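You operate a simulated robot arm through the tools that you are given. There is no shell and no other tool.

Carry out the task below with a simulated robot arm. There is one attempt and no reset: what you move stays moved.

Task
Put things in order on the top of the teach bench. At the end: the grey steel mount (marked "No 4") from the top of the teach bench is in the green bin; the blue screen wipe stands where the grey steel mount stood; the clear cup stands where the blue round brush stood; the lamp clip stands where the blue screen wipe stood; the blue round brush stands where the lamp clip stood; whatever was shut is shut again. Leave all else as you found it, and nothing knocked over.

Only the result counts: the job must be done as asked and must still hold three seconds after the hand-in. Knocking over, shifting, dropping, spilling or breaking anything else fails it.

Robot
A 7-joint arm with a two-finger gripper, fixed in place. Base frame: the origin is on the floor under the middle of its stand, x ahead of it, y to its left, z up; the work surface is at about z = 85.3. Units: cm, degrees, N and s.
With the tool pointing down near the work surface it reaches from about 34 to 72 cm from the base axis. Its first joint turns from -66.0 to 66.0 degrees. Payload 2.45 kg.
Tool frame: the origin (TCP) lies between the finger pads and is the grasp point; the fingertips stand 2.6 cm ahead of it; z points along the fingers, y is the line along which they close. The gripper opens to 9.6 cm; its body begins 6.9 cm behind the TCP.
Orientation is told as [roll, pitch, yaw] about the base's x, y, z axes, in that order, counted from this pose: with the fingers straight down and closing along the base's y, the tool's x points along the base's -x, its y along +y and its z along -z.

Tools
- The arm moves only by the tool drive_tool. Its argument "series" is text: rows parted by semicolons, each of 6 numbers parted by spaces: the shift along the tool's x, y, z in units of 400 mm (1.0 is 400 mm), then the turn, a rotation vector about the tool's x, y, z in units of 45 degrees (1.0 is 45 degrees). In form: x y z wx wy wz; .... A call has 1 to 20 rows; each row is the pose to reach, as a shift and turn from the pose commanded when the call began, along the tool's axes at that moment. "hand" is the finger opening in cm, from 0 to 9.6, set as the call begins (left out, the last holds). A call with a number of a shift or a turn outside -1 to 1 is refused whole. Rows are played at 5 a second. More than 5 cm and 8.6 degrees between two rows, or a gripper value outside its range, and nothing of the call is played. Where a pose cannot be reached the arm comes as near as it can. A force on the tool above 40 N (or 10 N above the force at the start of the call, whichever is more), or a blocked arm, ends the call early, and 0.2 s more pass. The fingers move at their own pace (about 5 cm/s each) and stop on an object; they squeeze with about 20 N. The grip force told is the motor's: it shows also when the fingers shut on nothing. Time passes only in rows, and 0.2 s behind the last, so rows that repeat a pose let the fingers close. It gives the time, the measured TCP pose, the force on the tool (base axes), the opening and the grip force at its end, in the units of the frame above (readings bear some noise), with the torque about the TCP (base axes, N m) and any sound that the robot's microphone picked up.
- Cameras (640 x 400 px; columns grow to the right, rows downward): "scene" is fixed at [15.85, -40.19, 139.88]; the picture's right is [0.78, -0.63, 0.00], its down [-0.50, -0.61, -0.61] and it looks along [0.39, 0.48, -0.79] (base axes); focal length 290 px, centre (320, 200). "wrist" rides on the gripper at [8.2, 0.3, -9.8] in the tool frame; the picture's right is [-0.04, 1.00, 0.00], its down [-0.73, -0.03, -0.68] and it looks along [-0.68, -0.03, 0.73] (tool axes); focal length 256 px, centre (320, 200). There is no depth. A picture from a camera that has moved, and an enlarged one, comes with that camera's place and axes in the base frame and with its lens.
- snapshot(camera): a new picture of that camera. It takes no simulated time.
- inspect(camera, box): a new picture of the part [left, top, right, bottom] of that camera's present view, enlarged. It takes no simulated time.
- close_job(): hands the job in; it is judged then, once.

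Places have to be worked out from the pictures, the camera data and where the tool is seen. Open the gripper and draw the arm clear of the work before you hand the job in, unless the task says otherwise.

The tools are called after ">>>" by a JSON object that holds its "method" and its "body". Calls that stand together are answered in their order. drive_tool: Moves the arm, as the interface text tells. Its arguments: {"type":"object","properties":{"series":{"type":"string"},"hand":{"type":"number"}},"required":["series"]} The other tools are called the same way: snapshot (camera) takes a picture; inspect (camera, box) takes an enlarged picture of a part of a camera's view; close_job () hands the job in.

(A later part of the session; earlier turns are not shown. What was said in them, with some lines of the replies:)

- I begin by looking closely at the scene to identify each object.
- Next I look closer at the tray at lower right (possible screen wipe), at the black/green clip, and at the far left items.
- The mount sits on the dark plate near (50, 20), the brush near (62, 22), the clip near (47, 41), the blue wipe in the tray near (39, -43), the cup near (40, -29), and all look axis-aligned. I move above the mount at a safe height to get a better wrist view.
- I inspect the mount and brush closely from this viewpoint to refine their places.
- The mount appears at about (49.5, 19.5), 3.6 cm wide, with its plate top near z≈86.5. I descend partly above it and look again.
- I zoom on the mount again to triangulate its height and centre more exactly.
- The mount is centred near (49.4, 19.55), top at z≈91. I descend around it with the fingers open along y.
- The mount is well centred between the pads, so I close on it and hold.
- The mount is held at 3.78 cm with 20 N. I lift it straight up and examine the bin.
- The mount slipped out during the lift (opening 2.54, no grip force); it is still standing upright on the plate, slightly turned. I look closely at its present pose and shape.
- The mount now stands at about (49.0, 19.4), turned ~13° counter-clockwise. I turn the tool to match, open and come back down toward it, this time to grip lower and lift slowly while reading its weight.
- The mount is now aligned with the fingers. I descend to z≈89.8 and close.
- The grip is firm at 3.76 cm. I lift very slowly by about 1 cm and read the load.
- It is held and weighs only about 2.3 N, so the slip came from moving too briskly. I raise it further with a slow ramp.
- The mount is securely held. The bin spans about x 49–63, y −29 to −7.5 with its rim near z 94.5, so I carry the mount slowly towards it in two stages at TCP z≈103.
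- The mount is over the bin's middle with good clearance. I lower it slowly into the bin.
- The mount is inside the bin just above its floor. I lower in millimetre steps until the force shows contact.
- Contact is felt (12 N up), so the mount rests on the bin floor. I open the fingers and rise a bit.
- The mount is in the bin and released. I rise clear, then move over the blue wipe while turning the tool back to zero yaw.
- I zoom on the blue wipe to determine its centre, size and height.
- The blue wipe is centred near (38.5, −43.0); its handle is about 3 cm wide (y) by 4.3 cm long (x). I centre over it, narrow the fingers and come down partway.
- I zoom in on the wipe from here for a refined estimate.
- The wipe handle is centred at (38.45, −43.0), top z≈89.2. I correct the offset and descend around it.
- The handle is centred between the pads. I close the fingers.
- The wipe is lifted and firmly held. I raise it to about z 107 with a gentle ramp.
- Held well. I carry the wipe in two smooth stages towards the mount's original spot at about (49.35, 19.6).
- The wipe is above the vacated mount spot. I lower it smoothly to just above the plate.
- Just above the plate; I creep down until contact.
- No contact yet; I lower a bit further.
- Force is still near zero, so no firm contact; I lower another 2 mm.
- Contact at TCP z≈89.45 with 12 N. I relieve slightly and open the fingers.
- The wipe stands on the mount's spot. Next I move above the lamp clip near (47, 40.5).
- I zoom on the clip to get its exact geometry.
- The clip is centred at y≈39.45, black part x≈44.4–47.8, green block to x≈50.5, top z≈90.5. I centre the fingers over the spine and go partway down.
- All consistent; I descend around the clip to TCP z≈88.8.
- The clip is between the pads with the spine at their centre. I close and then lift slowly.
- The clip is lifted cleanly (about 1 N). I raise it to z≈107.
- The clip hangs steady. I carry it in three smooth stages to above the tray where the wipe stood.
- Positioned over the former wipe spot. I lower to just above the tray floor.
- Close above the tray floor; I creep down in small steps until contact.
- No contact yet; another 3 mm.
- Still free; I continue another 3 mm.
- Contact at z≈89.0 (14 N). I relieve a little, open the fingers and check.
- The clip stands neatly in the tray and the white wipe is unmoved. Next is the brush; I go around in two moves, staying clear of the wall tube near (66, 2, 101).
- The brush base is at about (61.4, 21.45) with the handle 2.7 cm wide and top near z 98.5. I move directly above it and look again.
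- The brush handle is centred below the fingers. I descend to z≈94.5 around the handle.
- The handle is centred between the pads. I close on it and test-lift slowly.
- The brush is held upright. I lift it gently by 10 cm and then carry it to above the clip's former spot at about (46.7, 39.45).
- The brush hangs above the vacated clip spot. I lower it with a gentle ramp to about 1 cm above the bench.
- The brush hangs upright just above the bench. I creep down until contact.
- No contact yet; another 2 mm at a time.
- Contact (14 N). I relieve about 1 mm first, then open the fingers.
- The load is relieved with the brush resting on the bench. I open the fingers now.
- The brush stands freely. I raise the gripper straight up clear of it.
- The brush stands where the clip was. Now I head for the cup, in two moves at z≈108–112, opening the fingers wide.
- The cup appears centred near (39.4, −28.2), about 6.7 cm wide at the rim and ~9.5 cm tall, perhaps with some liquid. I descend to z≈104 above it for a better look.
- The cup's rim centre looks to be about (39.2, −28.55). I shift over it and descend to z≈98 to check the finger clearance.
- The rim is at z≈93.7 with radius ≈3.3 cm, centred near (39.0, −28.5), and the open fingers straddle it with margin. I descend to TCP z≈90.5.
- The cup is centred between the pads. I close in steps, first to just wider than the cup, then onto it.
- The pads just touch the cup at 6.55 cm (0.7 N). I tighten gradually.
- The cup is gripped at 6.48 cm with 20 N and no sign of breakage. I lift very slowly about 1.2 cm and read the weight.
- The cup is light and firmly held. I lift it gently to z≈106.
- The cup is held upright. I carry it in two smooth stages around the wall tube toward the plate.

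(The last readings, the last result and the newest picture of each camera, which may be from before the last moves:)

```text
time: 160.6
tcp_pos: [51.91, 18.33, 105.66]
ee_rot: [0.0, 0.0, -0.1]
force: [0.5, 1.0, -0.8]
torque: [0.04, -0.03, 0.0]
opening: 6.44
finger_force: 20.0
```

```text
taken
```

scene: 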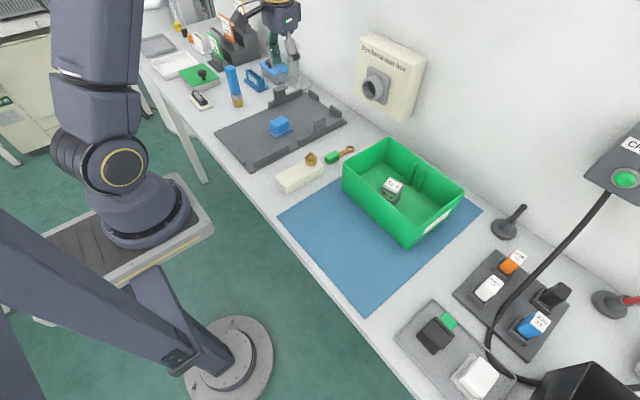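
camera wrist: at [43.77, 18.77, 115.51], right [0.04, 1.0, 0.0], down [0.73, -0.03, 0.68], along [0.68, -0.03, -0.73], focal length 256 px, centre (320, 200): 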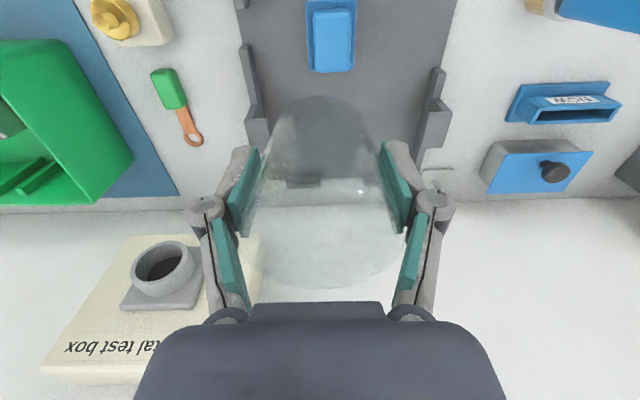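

All is steady, and the mount remains in the bin. I move over the former brush spot (61.3, 21.5).

>>> {"method": "drive_tool", "body": {"series": "-0.0023 0.0008 0 0 0 0; -0.0096 0.0031 0 0 0 0; -0.0215 0.007 0 0 0 0; -0.0381 0.0124 0 0 0 0; -0.0597 0.0194 0 0 0 0; -0.0835 0.0271 0 0 0 0; -0.1097 0.0356 0 0 0 0; -0.1362 0.0442 0 0 0 0; -0.1624 0.0527 0 0 0 0; -0.1863 0.0605 0 0 0 0; -0.2055 0.0667 0 0 0 0; -0.2197 0.0714 0 0 0 0; -0.2293 0.0745 0 0 0 0; -0.234 0.076 0 0 0 0; -0.234 0.076 0 0 0 0", "hand": 6.2}}

>>> {"method": "snapshot", "body": {"camera": "wrist"}}

>>> {"method": "inspect", "body": {"camera": "scene", "box": [210, 20, 390, 160]}}

```text
time: 163.8
tcp_pos: [61.35, 21.47, 105.75]
ee_rot: [-0.1, 0.0, -0.1]
force: [0.3, 1.2, -0.6]
torque: [-0.01, 0.01, -0.02]
opening: 6.47
finger_force: 20.0
```

```text
taken
camera wrist: at [53.13, 21.91, 115.61], right [0.04, 1.0, 0.0], down [0.73, -0.03, 0.68], along [0.68, -0.03, -0.73], focal length 256 px, centre (320, 200)
```

wrist: 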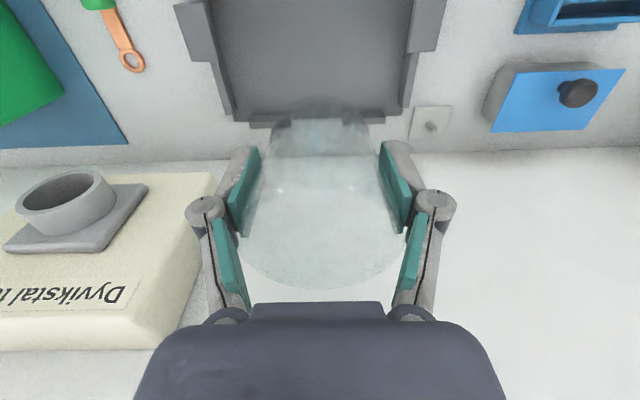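

```text
2.86 times, centred on (300, 90) of scene
camera zoom: at [15.85, -40.19, 139.88], right [0.78, -0.63, 0.0], down [-0.5, -0.61, -0.61], along [0.39, 0.48, -0.79], focal length 830 px, centre (377, 514)
```

zoom: 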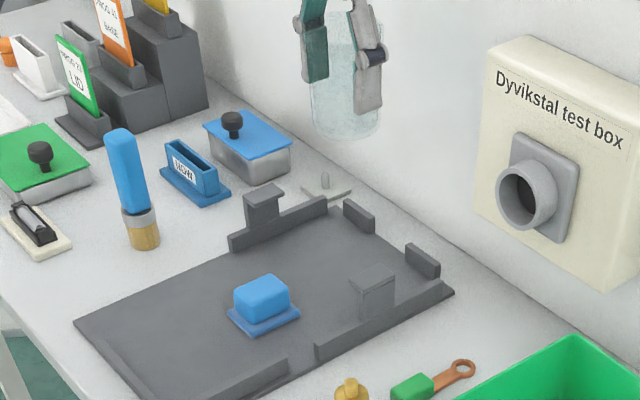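

The cup is over the vacated spot with the plate clear beneath. I lower it slowly to about 1 cm above the plate.

>>> {"method": "drive_tool", "body": {"series": "0 0 0.0025 0 0 0; 0 0 0.0075 0 0 0; 0 0 0.0175 0 0 0; 0 0 0.0325 0 0 0; 0 0 0.0525 0 0 0; 0 0 0.075 0 0 0; 0 0 0.0975 0 0 0; 0 0 0.12 0 0 0; 0 0 0.1425 0 0 0; 0 0 0.165 0 0 0; 0 0 0.1875 0 0 0; 0 0 0.21 0 0 0; 0 0 0.2325 0 0 0; 0 0 0.255 0 0 0; 0 0 0.2775 0 0 0; 0 0 0.3 0 0 0; 0 0 0.32 0 0 0; 0 0 0.335 0 0 0; 0 0 0.345 0 0 0; 0 0 0.3475 0 0 0", "hand": 6.2}}

>>> {"method": "snapshot", "body": {"camera": "wrist"}}

>>> {"method": "inspect", "body": {"camera": "scene", "box": [240, 40, 360, 150]}}

```text
time: 168.0
tcp_pos: [61.4, 21.31, 91.79]
ee_rot: [0.1, 0.0, -0.1]
force: [0.6, 0.6, -0.4]
torque: [0.0, -0.01, 0.02]
opening: 6.46
finger_force: 20.0
```

```text
taken
camera wrist: at [53.1, 21.73, 101.71], right [0.04, 1.0, 0.0], down [0.73, -0.03, 0.68], along [0.68, -0.03, -0.73], focal length 256 px, centre (320, 200)
```

wrist: 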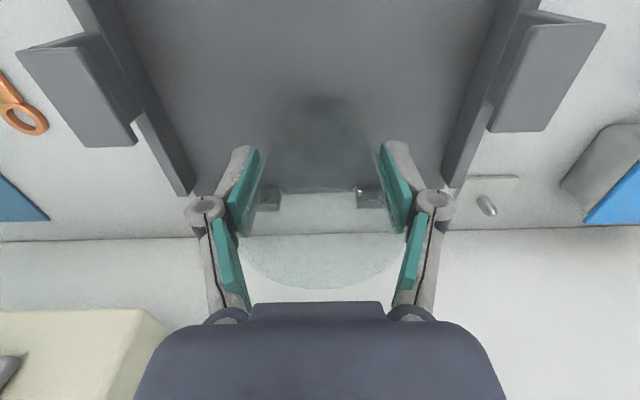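

```text
3.64 times, centred on (300, 95) of scene
camera zoom: at [15.85, -40.19, 139.88], right [0.78, -0.63, 0.0], down [-0.5, -0.61, -0.61], along [0.39, 0.48, -0.79], focal length 1056 px, centre (393, 582)
```

zoom: 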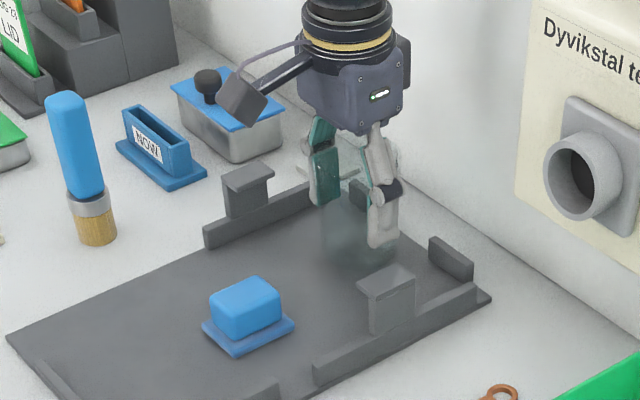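

The cup is about 7 mm above the plate. I creep down until contact.

>>> {"method": "drive_tool", "body": {"series": "0 0 0.0025 0 0 0; 0 0 0.005 0 0 0; 0 0 0.0075 0 0 0; 0 0 0.01 0 0 0; 0 0 0.0125 0 0 0; 0 0 0.0125 0 0 0", "hand": 6.2}}

```text
time: 169.4
tcp_pos: [61.3, 21.36, 91.28]
ee_rot: [0.0, 0.0, -0.1]
force: [0.4, 0.4, -0.4]
torque: [0.01, -0.02, -0.03]
opening: 6.46
finger_force: 20.2
```

No contact yet; two more millimetres.

>>> {"method": "drive_tool", "body": {"series": "0 0 0.0015 0 0 0; 0 0 0.003 0 0 0; 0 0 0.005 0 0 0; 0 0 0.005 0 0 0", "hand": 6.2}}

```text
time: 170.4
tcp_pos: [61.18, 21.51, 91.15]
ee_rot: [-0.1, 0.0, 0.0]
force: [-0.1, 0.5, -0.6]
torque: [0.02, -0.02, -0.03]
opening: 6.49
finger_force: 19.6
```

Still free; two more millimetres.

>>> {"method": "drive_tool", "body": {"series": "0 0 0.0015 0 0 0; 0 0 0.003 0 0 0; 0 0 0.005 0 0 0; 0 0 0.005 0 0 0", "hand": 6.2}}

```text
time: 171.4
tcp_pos: [61.26, 21.47, 90.91]
ee_rot: [0.0, -0.1, 0.0]
force: [-0.9, -0.9, 0.3]
torque: [-0.01, 0.04, 0.01]
opening: 6.46
finger_force: 20.6
```

Near zero load, probably almost touching; one and a half more millimetres.

>>> {"method": "drive_tool", "body": {"series": "0 0 0.0015 0 0 0; 0 0 0.003 0 0 0; 0 0 0.004 0 0 0; 0 0 0.004 0 0 0", "hand": 6.2}}

>>> {"method": "inspect", "body": {"camera": "scene", "box": [280, 60, 350, 130]}}

```text
time: 172.4
tcp_pos: [61.27, 21.32, 90.71]
ee_rot: [-0.1, 0.0, 0.0]
force: [0.5, -0.4, -0.7]
torque: [-0.05, -0.02, -0.02]
opening: 6.48
finger_force: 19.9
```

```text
5.71 times, centred on (315, 95) of scene
camera zoom: at [15.85, -40.19, 139.88], right [0.78, -0.63, 0.0], down [-0.5, -0.61, -0.61], along [0.39, 0.48, -0.79], focal length 1660 px, centre (349, 800)
```

zoom: 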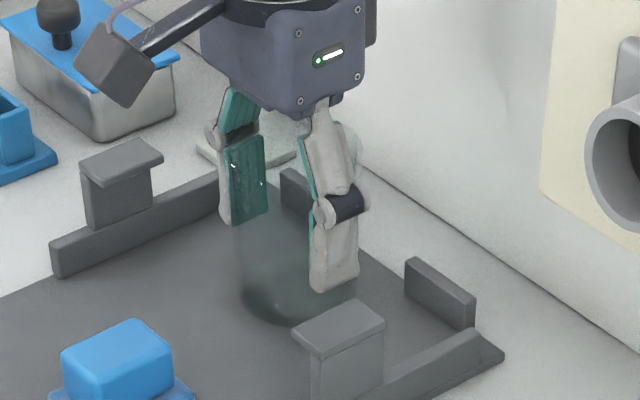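

No contact force yet; I continue in 1 mm steps.

>>> {"method": "drive_tool", "body": {"series": "0 0 0.0015 0 0 0; 0 0 0.003 0 0 0; 0 0 0.004 0 0 0; 0 0 0.004 0 0 0", "hand": 6.2}}

```text
time: 173.4
tcp_pos: [61.46, 21.53, 90.65]
ee_rot: [0.2, -0.1, 0.0]
force: [-2.2, -0.9, 11.0]
torque: [0.0, -0.03, -0.03]
opening: 6.48
finger_force: 20.0
```

Contact (11 N). I relieve about 1 mm and then open.

>>> {"method": "drive_tool", "body": {"series": "0 0 -0.001 0 0 0; 0 0 -0.002 0 0 0; 0 0 -0.0025 0 0 0; 0 0 -0.0025 0 0 0", "hand": 6.2}}

>>> {"method": "drive_tool", "body": {"series": "0 0 0 0 0 0; 0 0 0 0 0 0; 0 0 0 0 0 0; 0 0 0 0 0 0", "hand": 7}}

>>> {"method": "drive_tool", "body": {"series": "0 0 0 0 0 0; 0 0 0 0 0 0; 0 0 0 0 0 0; 0 0 0 0 0 0", "hand": 8.4}}

>>> {"method": "snapshot", "body": {"camera": "wrist"}}

>>> {"method": "inspect", "body": {"camera": "scene", "box": [280, 60, 350, 130]}}

```text
time: 174.4
tcp_pos: [61.24, 21.27, 90.66]
ee_rot: [0.0, 0.0, 0.1]
force: [2.4, 1.8, 9.1]
torque: [0.11, -0.26, 0.05]
opening: 6.46
finger_force: 20.1
```

```text
time: 175.4
tcp_pos: [61.13, 21.37, 90.67]
ee_rot: [0.0, 0.0, -0.1]
force: [0.2, 0.5, -0.2]
torque: [-0.01, 0.06, 0.02]
opening: 6.97
finger_force: 0.0
```

```text
time: 176.4
tcp_pos: [61.26, 21.28, 90.6]
ee_rot: [0.0, 0.0, 0.0]
force: [0.5, -0.3, -0.1]
torque: [-0.01, 0.01, 0.01]
opening: 8.4
finger_force: 0.0
```

```text
taken
camera wrist: at [53.1, 21.73, 100.52], right [0.04, 1.0, 0.0], down [0.73, -0.03, 0.68], along [0.68, -0.03, -0.73], focal length 256 px, centre (320, 200)
```

wrist: 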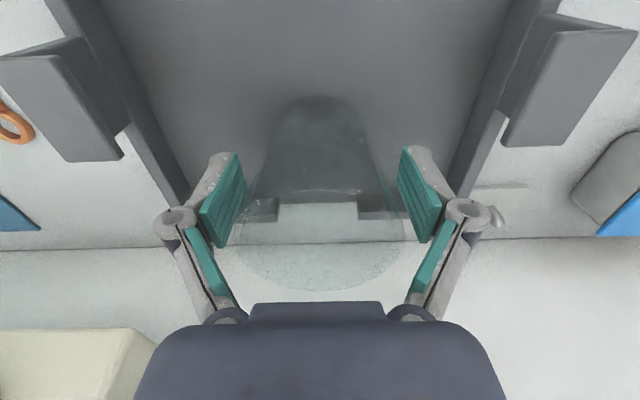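

```text
5.71 times, centred on (315, 95) of scene
camera zoom: at [15.85, -40.19, 139.88], right [0.78, -0.63, 0.0], down [-0.5, -0.61, -0.61], along [0.39, 0.48, -0.79], focal length 1660 px, centre (349, 800)
```

zoom: 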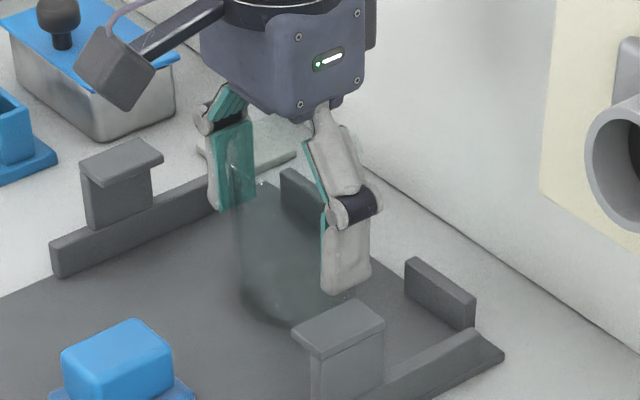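

The cup stands free with the fingers clear of it. I raise the gripper straight up.

>>> {"method": "drive_tool", "body": {"series": "0 0 -0.01 0 0 0; 0 0 -0.03 0 0 0; 0 0 -0.06 0 0 0; 0 0 -0.1 0 0 0; 0 0 -0.15 0 0 0; 0 0 -0.21 0 0 0; 0 0 -0.28 0 0 0; 0 0 -0.35 0 0 0; 0 0 -0.42 0 0 0; 0 0 -0.42 0 0 0", "hand": 8.4}}

>>> {"method": "snapshot", "body": {"camera": "wrist"}}

>>> {"method": "inspect", "body": {"camera": "scene", "box": [190, 30, 370, 160]}}

```text
time: 178.6
tcp_pos: [61.37, 21.4, 107.64]
ee_rot: [0.0, 0.0, 0.1]
force: [-0.4, 0.1, 0.2]
torque: [0.01, 0.01, -0.02]
opening: 8.39
finger_force: 0.2
```

```text
taken
camera wrist: at [53.31, 21.69, 117.61], right [0.04, 1.0, 0.0], down [0.73, -0.03, 0.68], along [0.68, -0.03, -0.73], focal length 256 px, centre (320, 200)
```

wrist: 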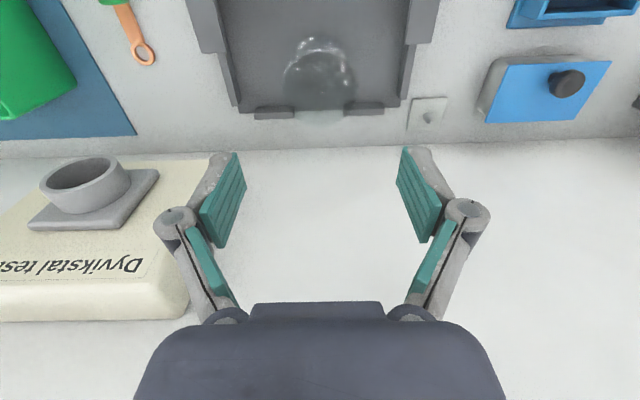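

```text
3.08 times, centred on (280, 95) of scene
camera zoom: at [15.85, -40.19, 139.88], right [0.78, -0.63, 0.0], down [-0.5, -0.61, -0.61], along [0.39, 0.48, -0.79], focal length 894 px, centre (443, 523)
```

zoom: 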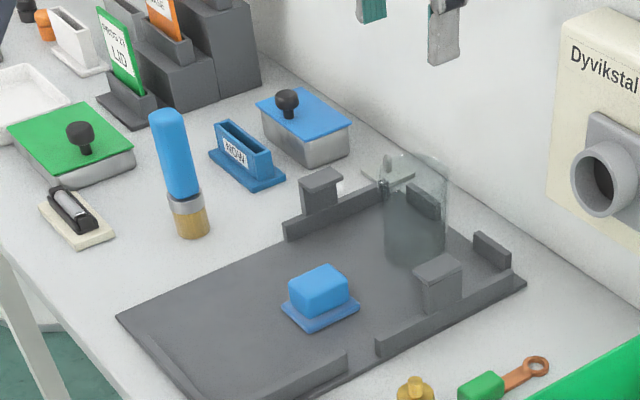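

Everything stands in place. I draw the arm back to roughly its starting pose, clear of the work, and check the whole scene.

>>> {"method": "drive_tool", "body": {"series": "0.03 -0.04 -0.01 0 0 0; 0.075 -0.11 -0.02 0 0 0; 0.12 -0.19 -0.03 0 0 0; 0.165 -0.27 -0.04 0 0 0; 0.205 -0.35 -0.05 0 0 0; 0.245 -0.43 -0.06 0 0 0; 0.28 -0.51 -0.06 0 0 0; 0.315 -0.59 -0.06 0 0 0; 0.345 -0.67 -0.06 0 0 0; 0.365 -0.73 -0.06 0 0 0; 0.37 -0.757 -0.06 0 0 0; 0.37 -0.757 -0.06 0 0 0; 0.37 -0.757 -0.06 0 0 0", "hand": 9.6}}

>>> {"method": "snapshot", "body": {"camera": "scene"}}

>>> {"method": "inspect", "body": {"camera": "scene", "box": [380, 260, 560, 400]}}

>>> {"method": "inspect", "body": {"camera": "scene", "box": [190, 40, 350, 160]}}

>>> {"method": "inspect", "body": {"camera": "scene", "box": [320, 120, 480, 260]}}

>>> {"method": "snapshot", "body": {"camera": "wrist"}}

```text
time: 181.4
tcp_pos: [46.48, -8.95, 110.13]
ee_rot: [0.0, 0.0, 0.0]
force: [-0.4, 0.5, -0.5]
torque: [-0.01, 0.02, -0.04]
opening: 9.61
finger_force: 0.1
```

```text
taken
```

scene: 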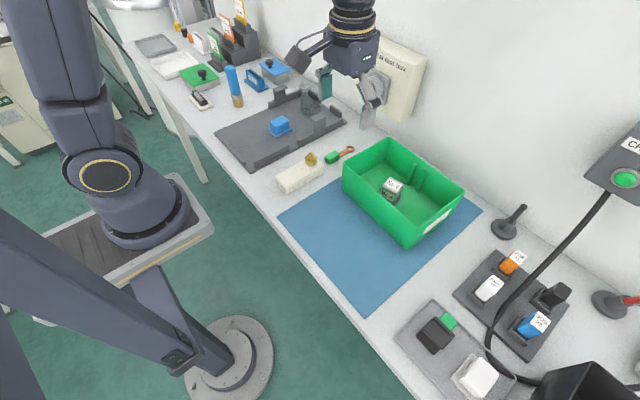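

```text
2.86 times, centred on (470, 330) of scene
camera zoom: at [15.85, -40.19, 139.88], right [0.78, -0.63, 0.0], down [-0.5, -0.61, -0.61], along [0.39, 0.48, -0.79], focal length 830 px, centre (-109, -171)
```

zoom: 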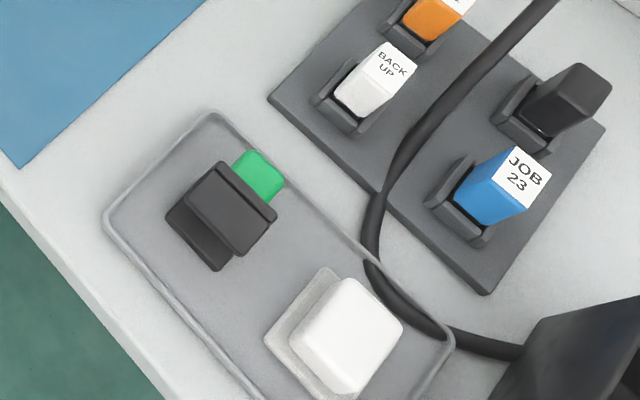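

```text
3.33 times, centred on (270, 100) of scene
camera zoom: at [15.85, -40.19, 139.88], right [0.78, -0.63, 0.0], down [-0.5, -0.61, -0.61], along [0.39, 0.48, -0.79], focal length 968 px, centre (487, 533)
```

zoom: 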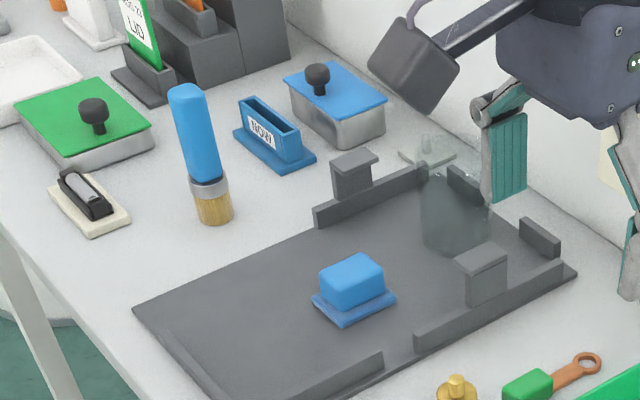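

```text
2.86 times, centred on (400, 190) of scene
camera zoom: at [15.85, -40.19, 139.88], right [0.78, -0.63, 0.0], down [-0.5, -0.61, -0.61], along [0.39, 0.48, -0.79], focal length 830 px, centre (91, 229)
```

zoom: 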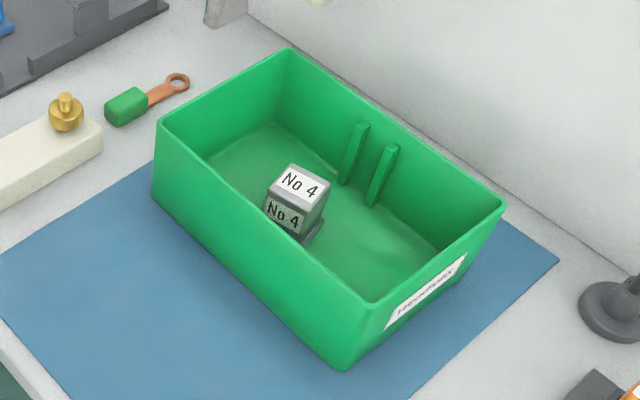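

```text
taken
camera wrist: at [38.32, -8.61, 119.97], right [0.04, 1.0, 0.0], down [0.73, -0.03, 0.68], along [0.68, -0.03, -0.73], focal length 256 px, centre (320, 200)
```

wrist: 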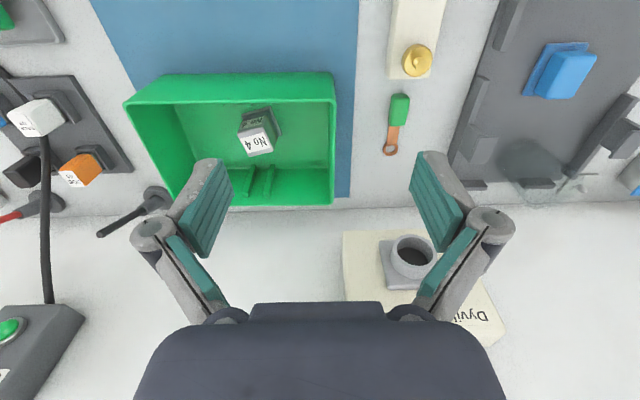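

The final pictures show the mount in the green bin, the wipe on the mount's spot, and the cup on the brush's spot. The clip stands on the wipe's spot, the brush stands on the clip's spot, both lids are still shut, and nothing else has moved. The arm is clear with its gripper open, so I hand the job in.

>>> {"method": "close_job", "body": {}}

```text
The job is handed in.
```

I finished the job and handed it in; the tool accepted it but gave no verdict. The final pictures show:

- **Grey steel mount ("No 4"):** it is inside the green bin.
- **Blue screen wipe:** it stands where the mount stood.
- **Lamp clip:** it stands in the tray where the wipe stood.
- **Blue round brush:** it stands upright where the lamp clip stood.
- **Clear cup:** it stands upright where the brush stood.

The mount slipped out of the gripper on my first lift. It stayed upright on its plate, turned by about 13 degrees. I gripped it again and lifted more slowly, and it went into the bin without trouble.

I opened nothing, so both lidded boxes are still shut. In the final pictures nothing else looks shifted or knocked over. The arm is back near its starting position with the gripper open.
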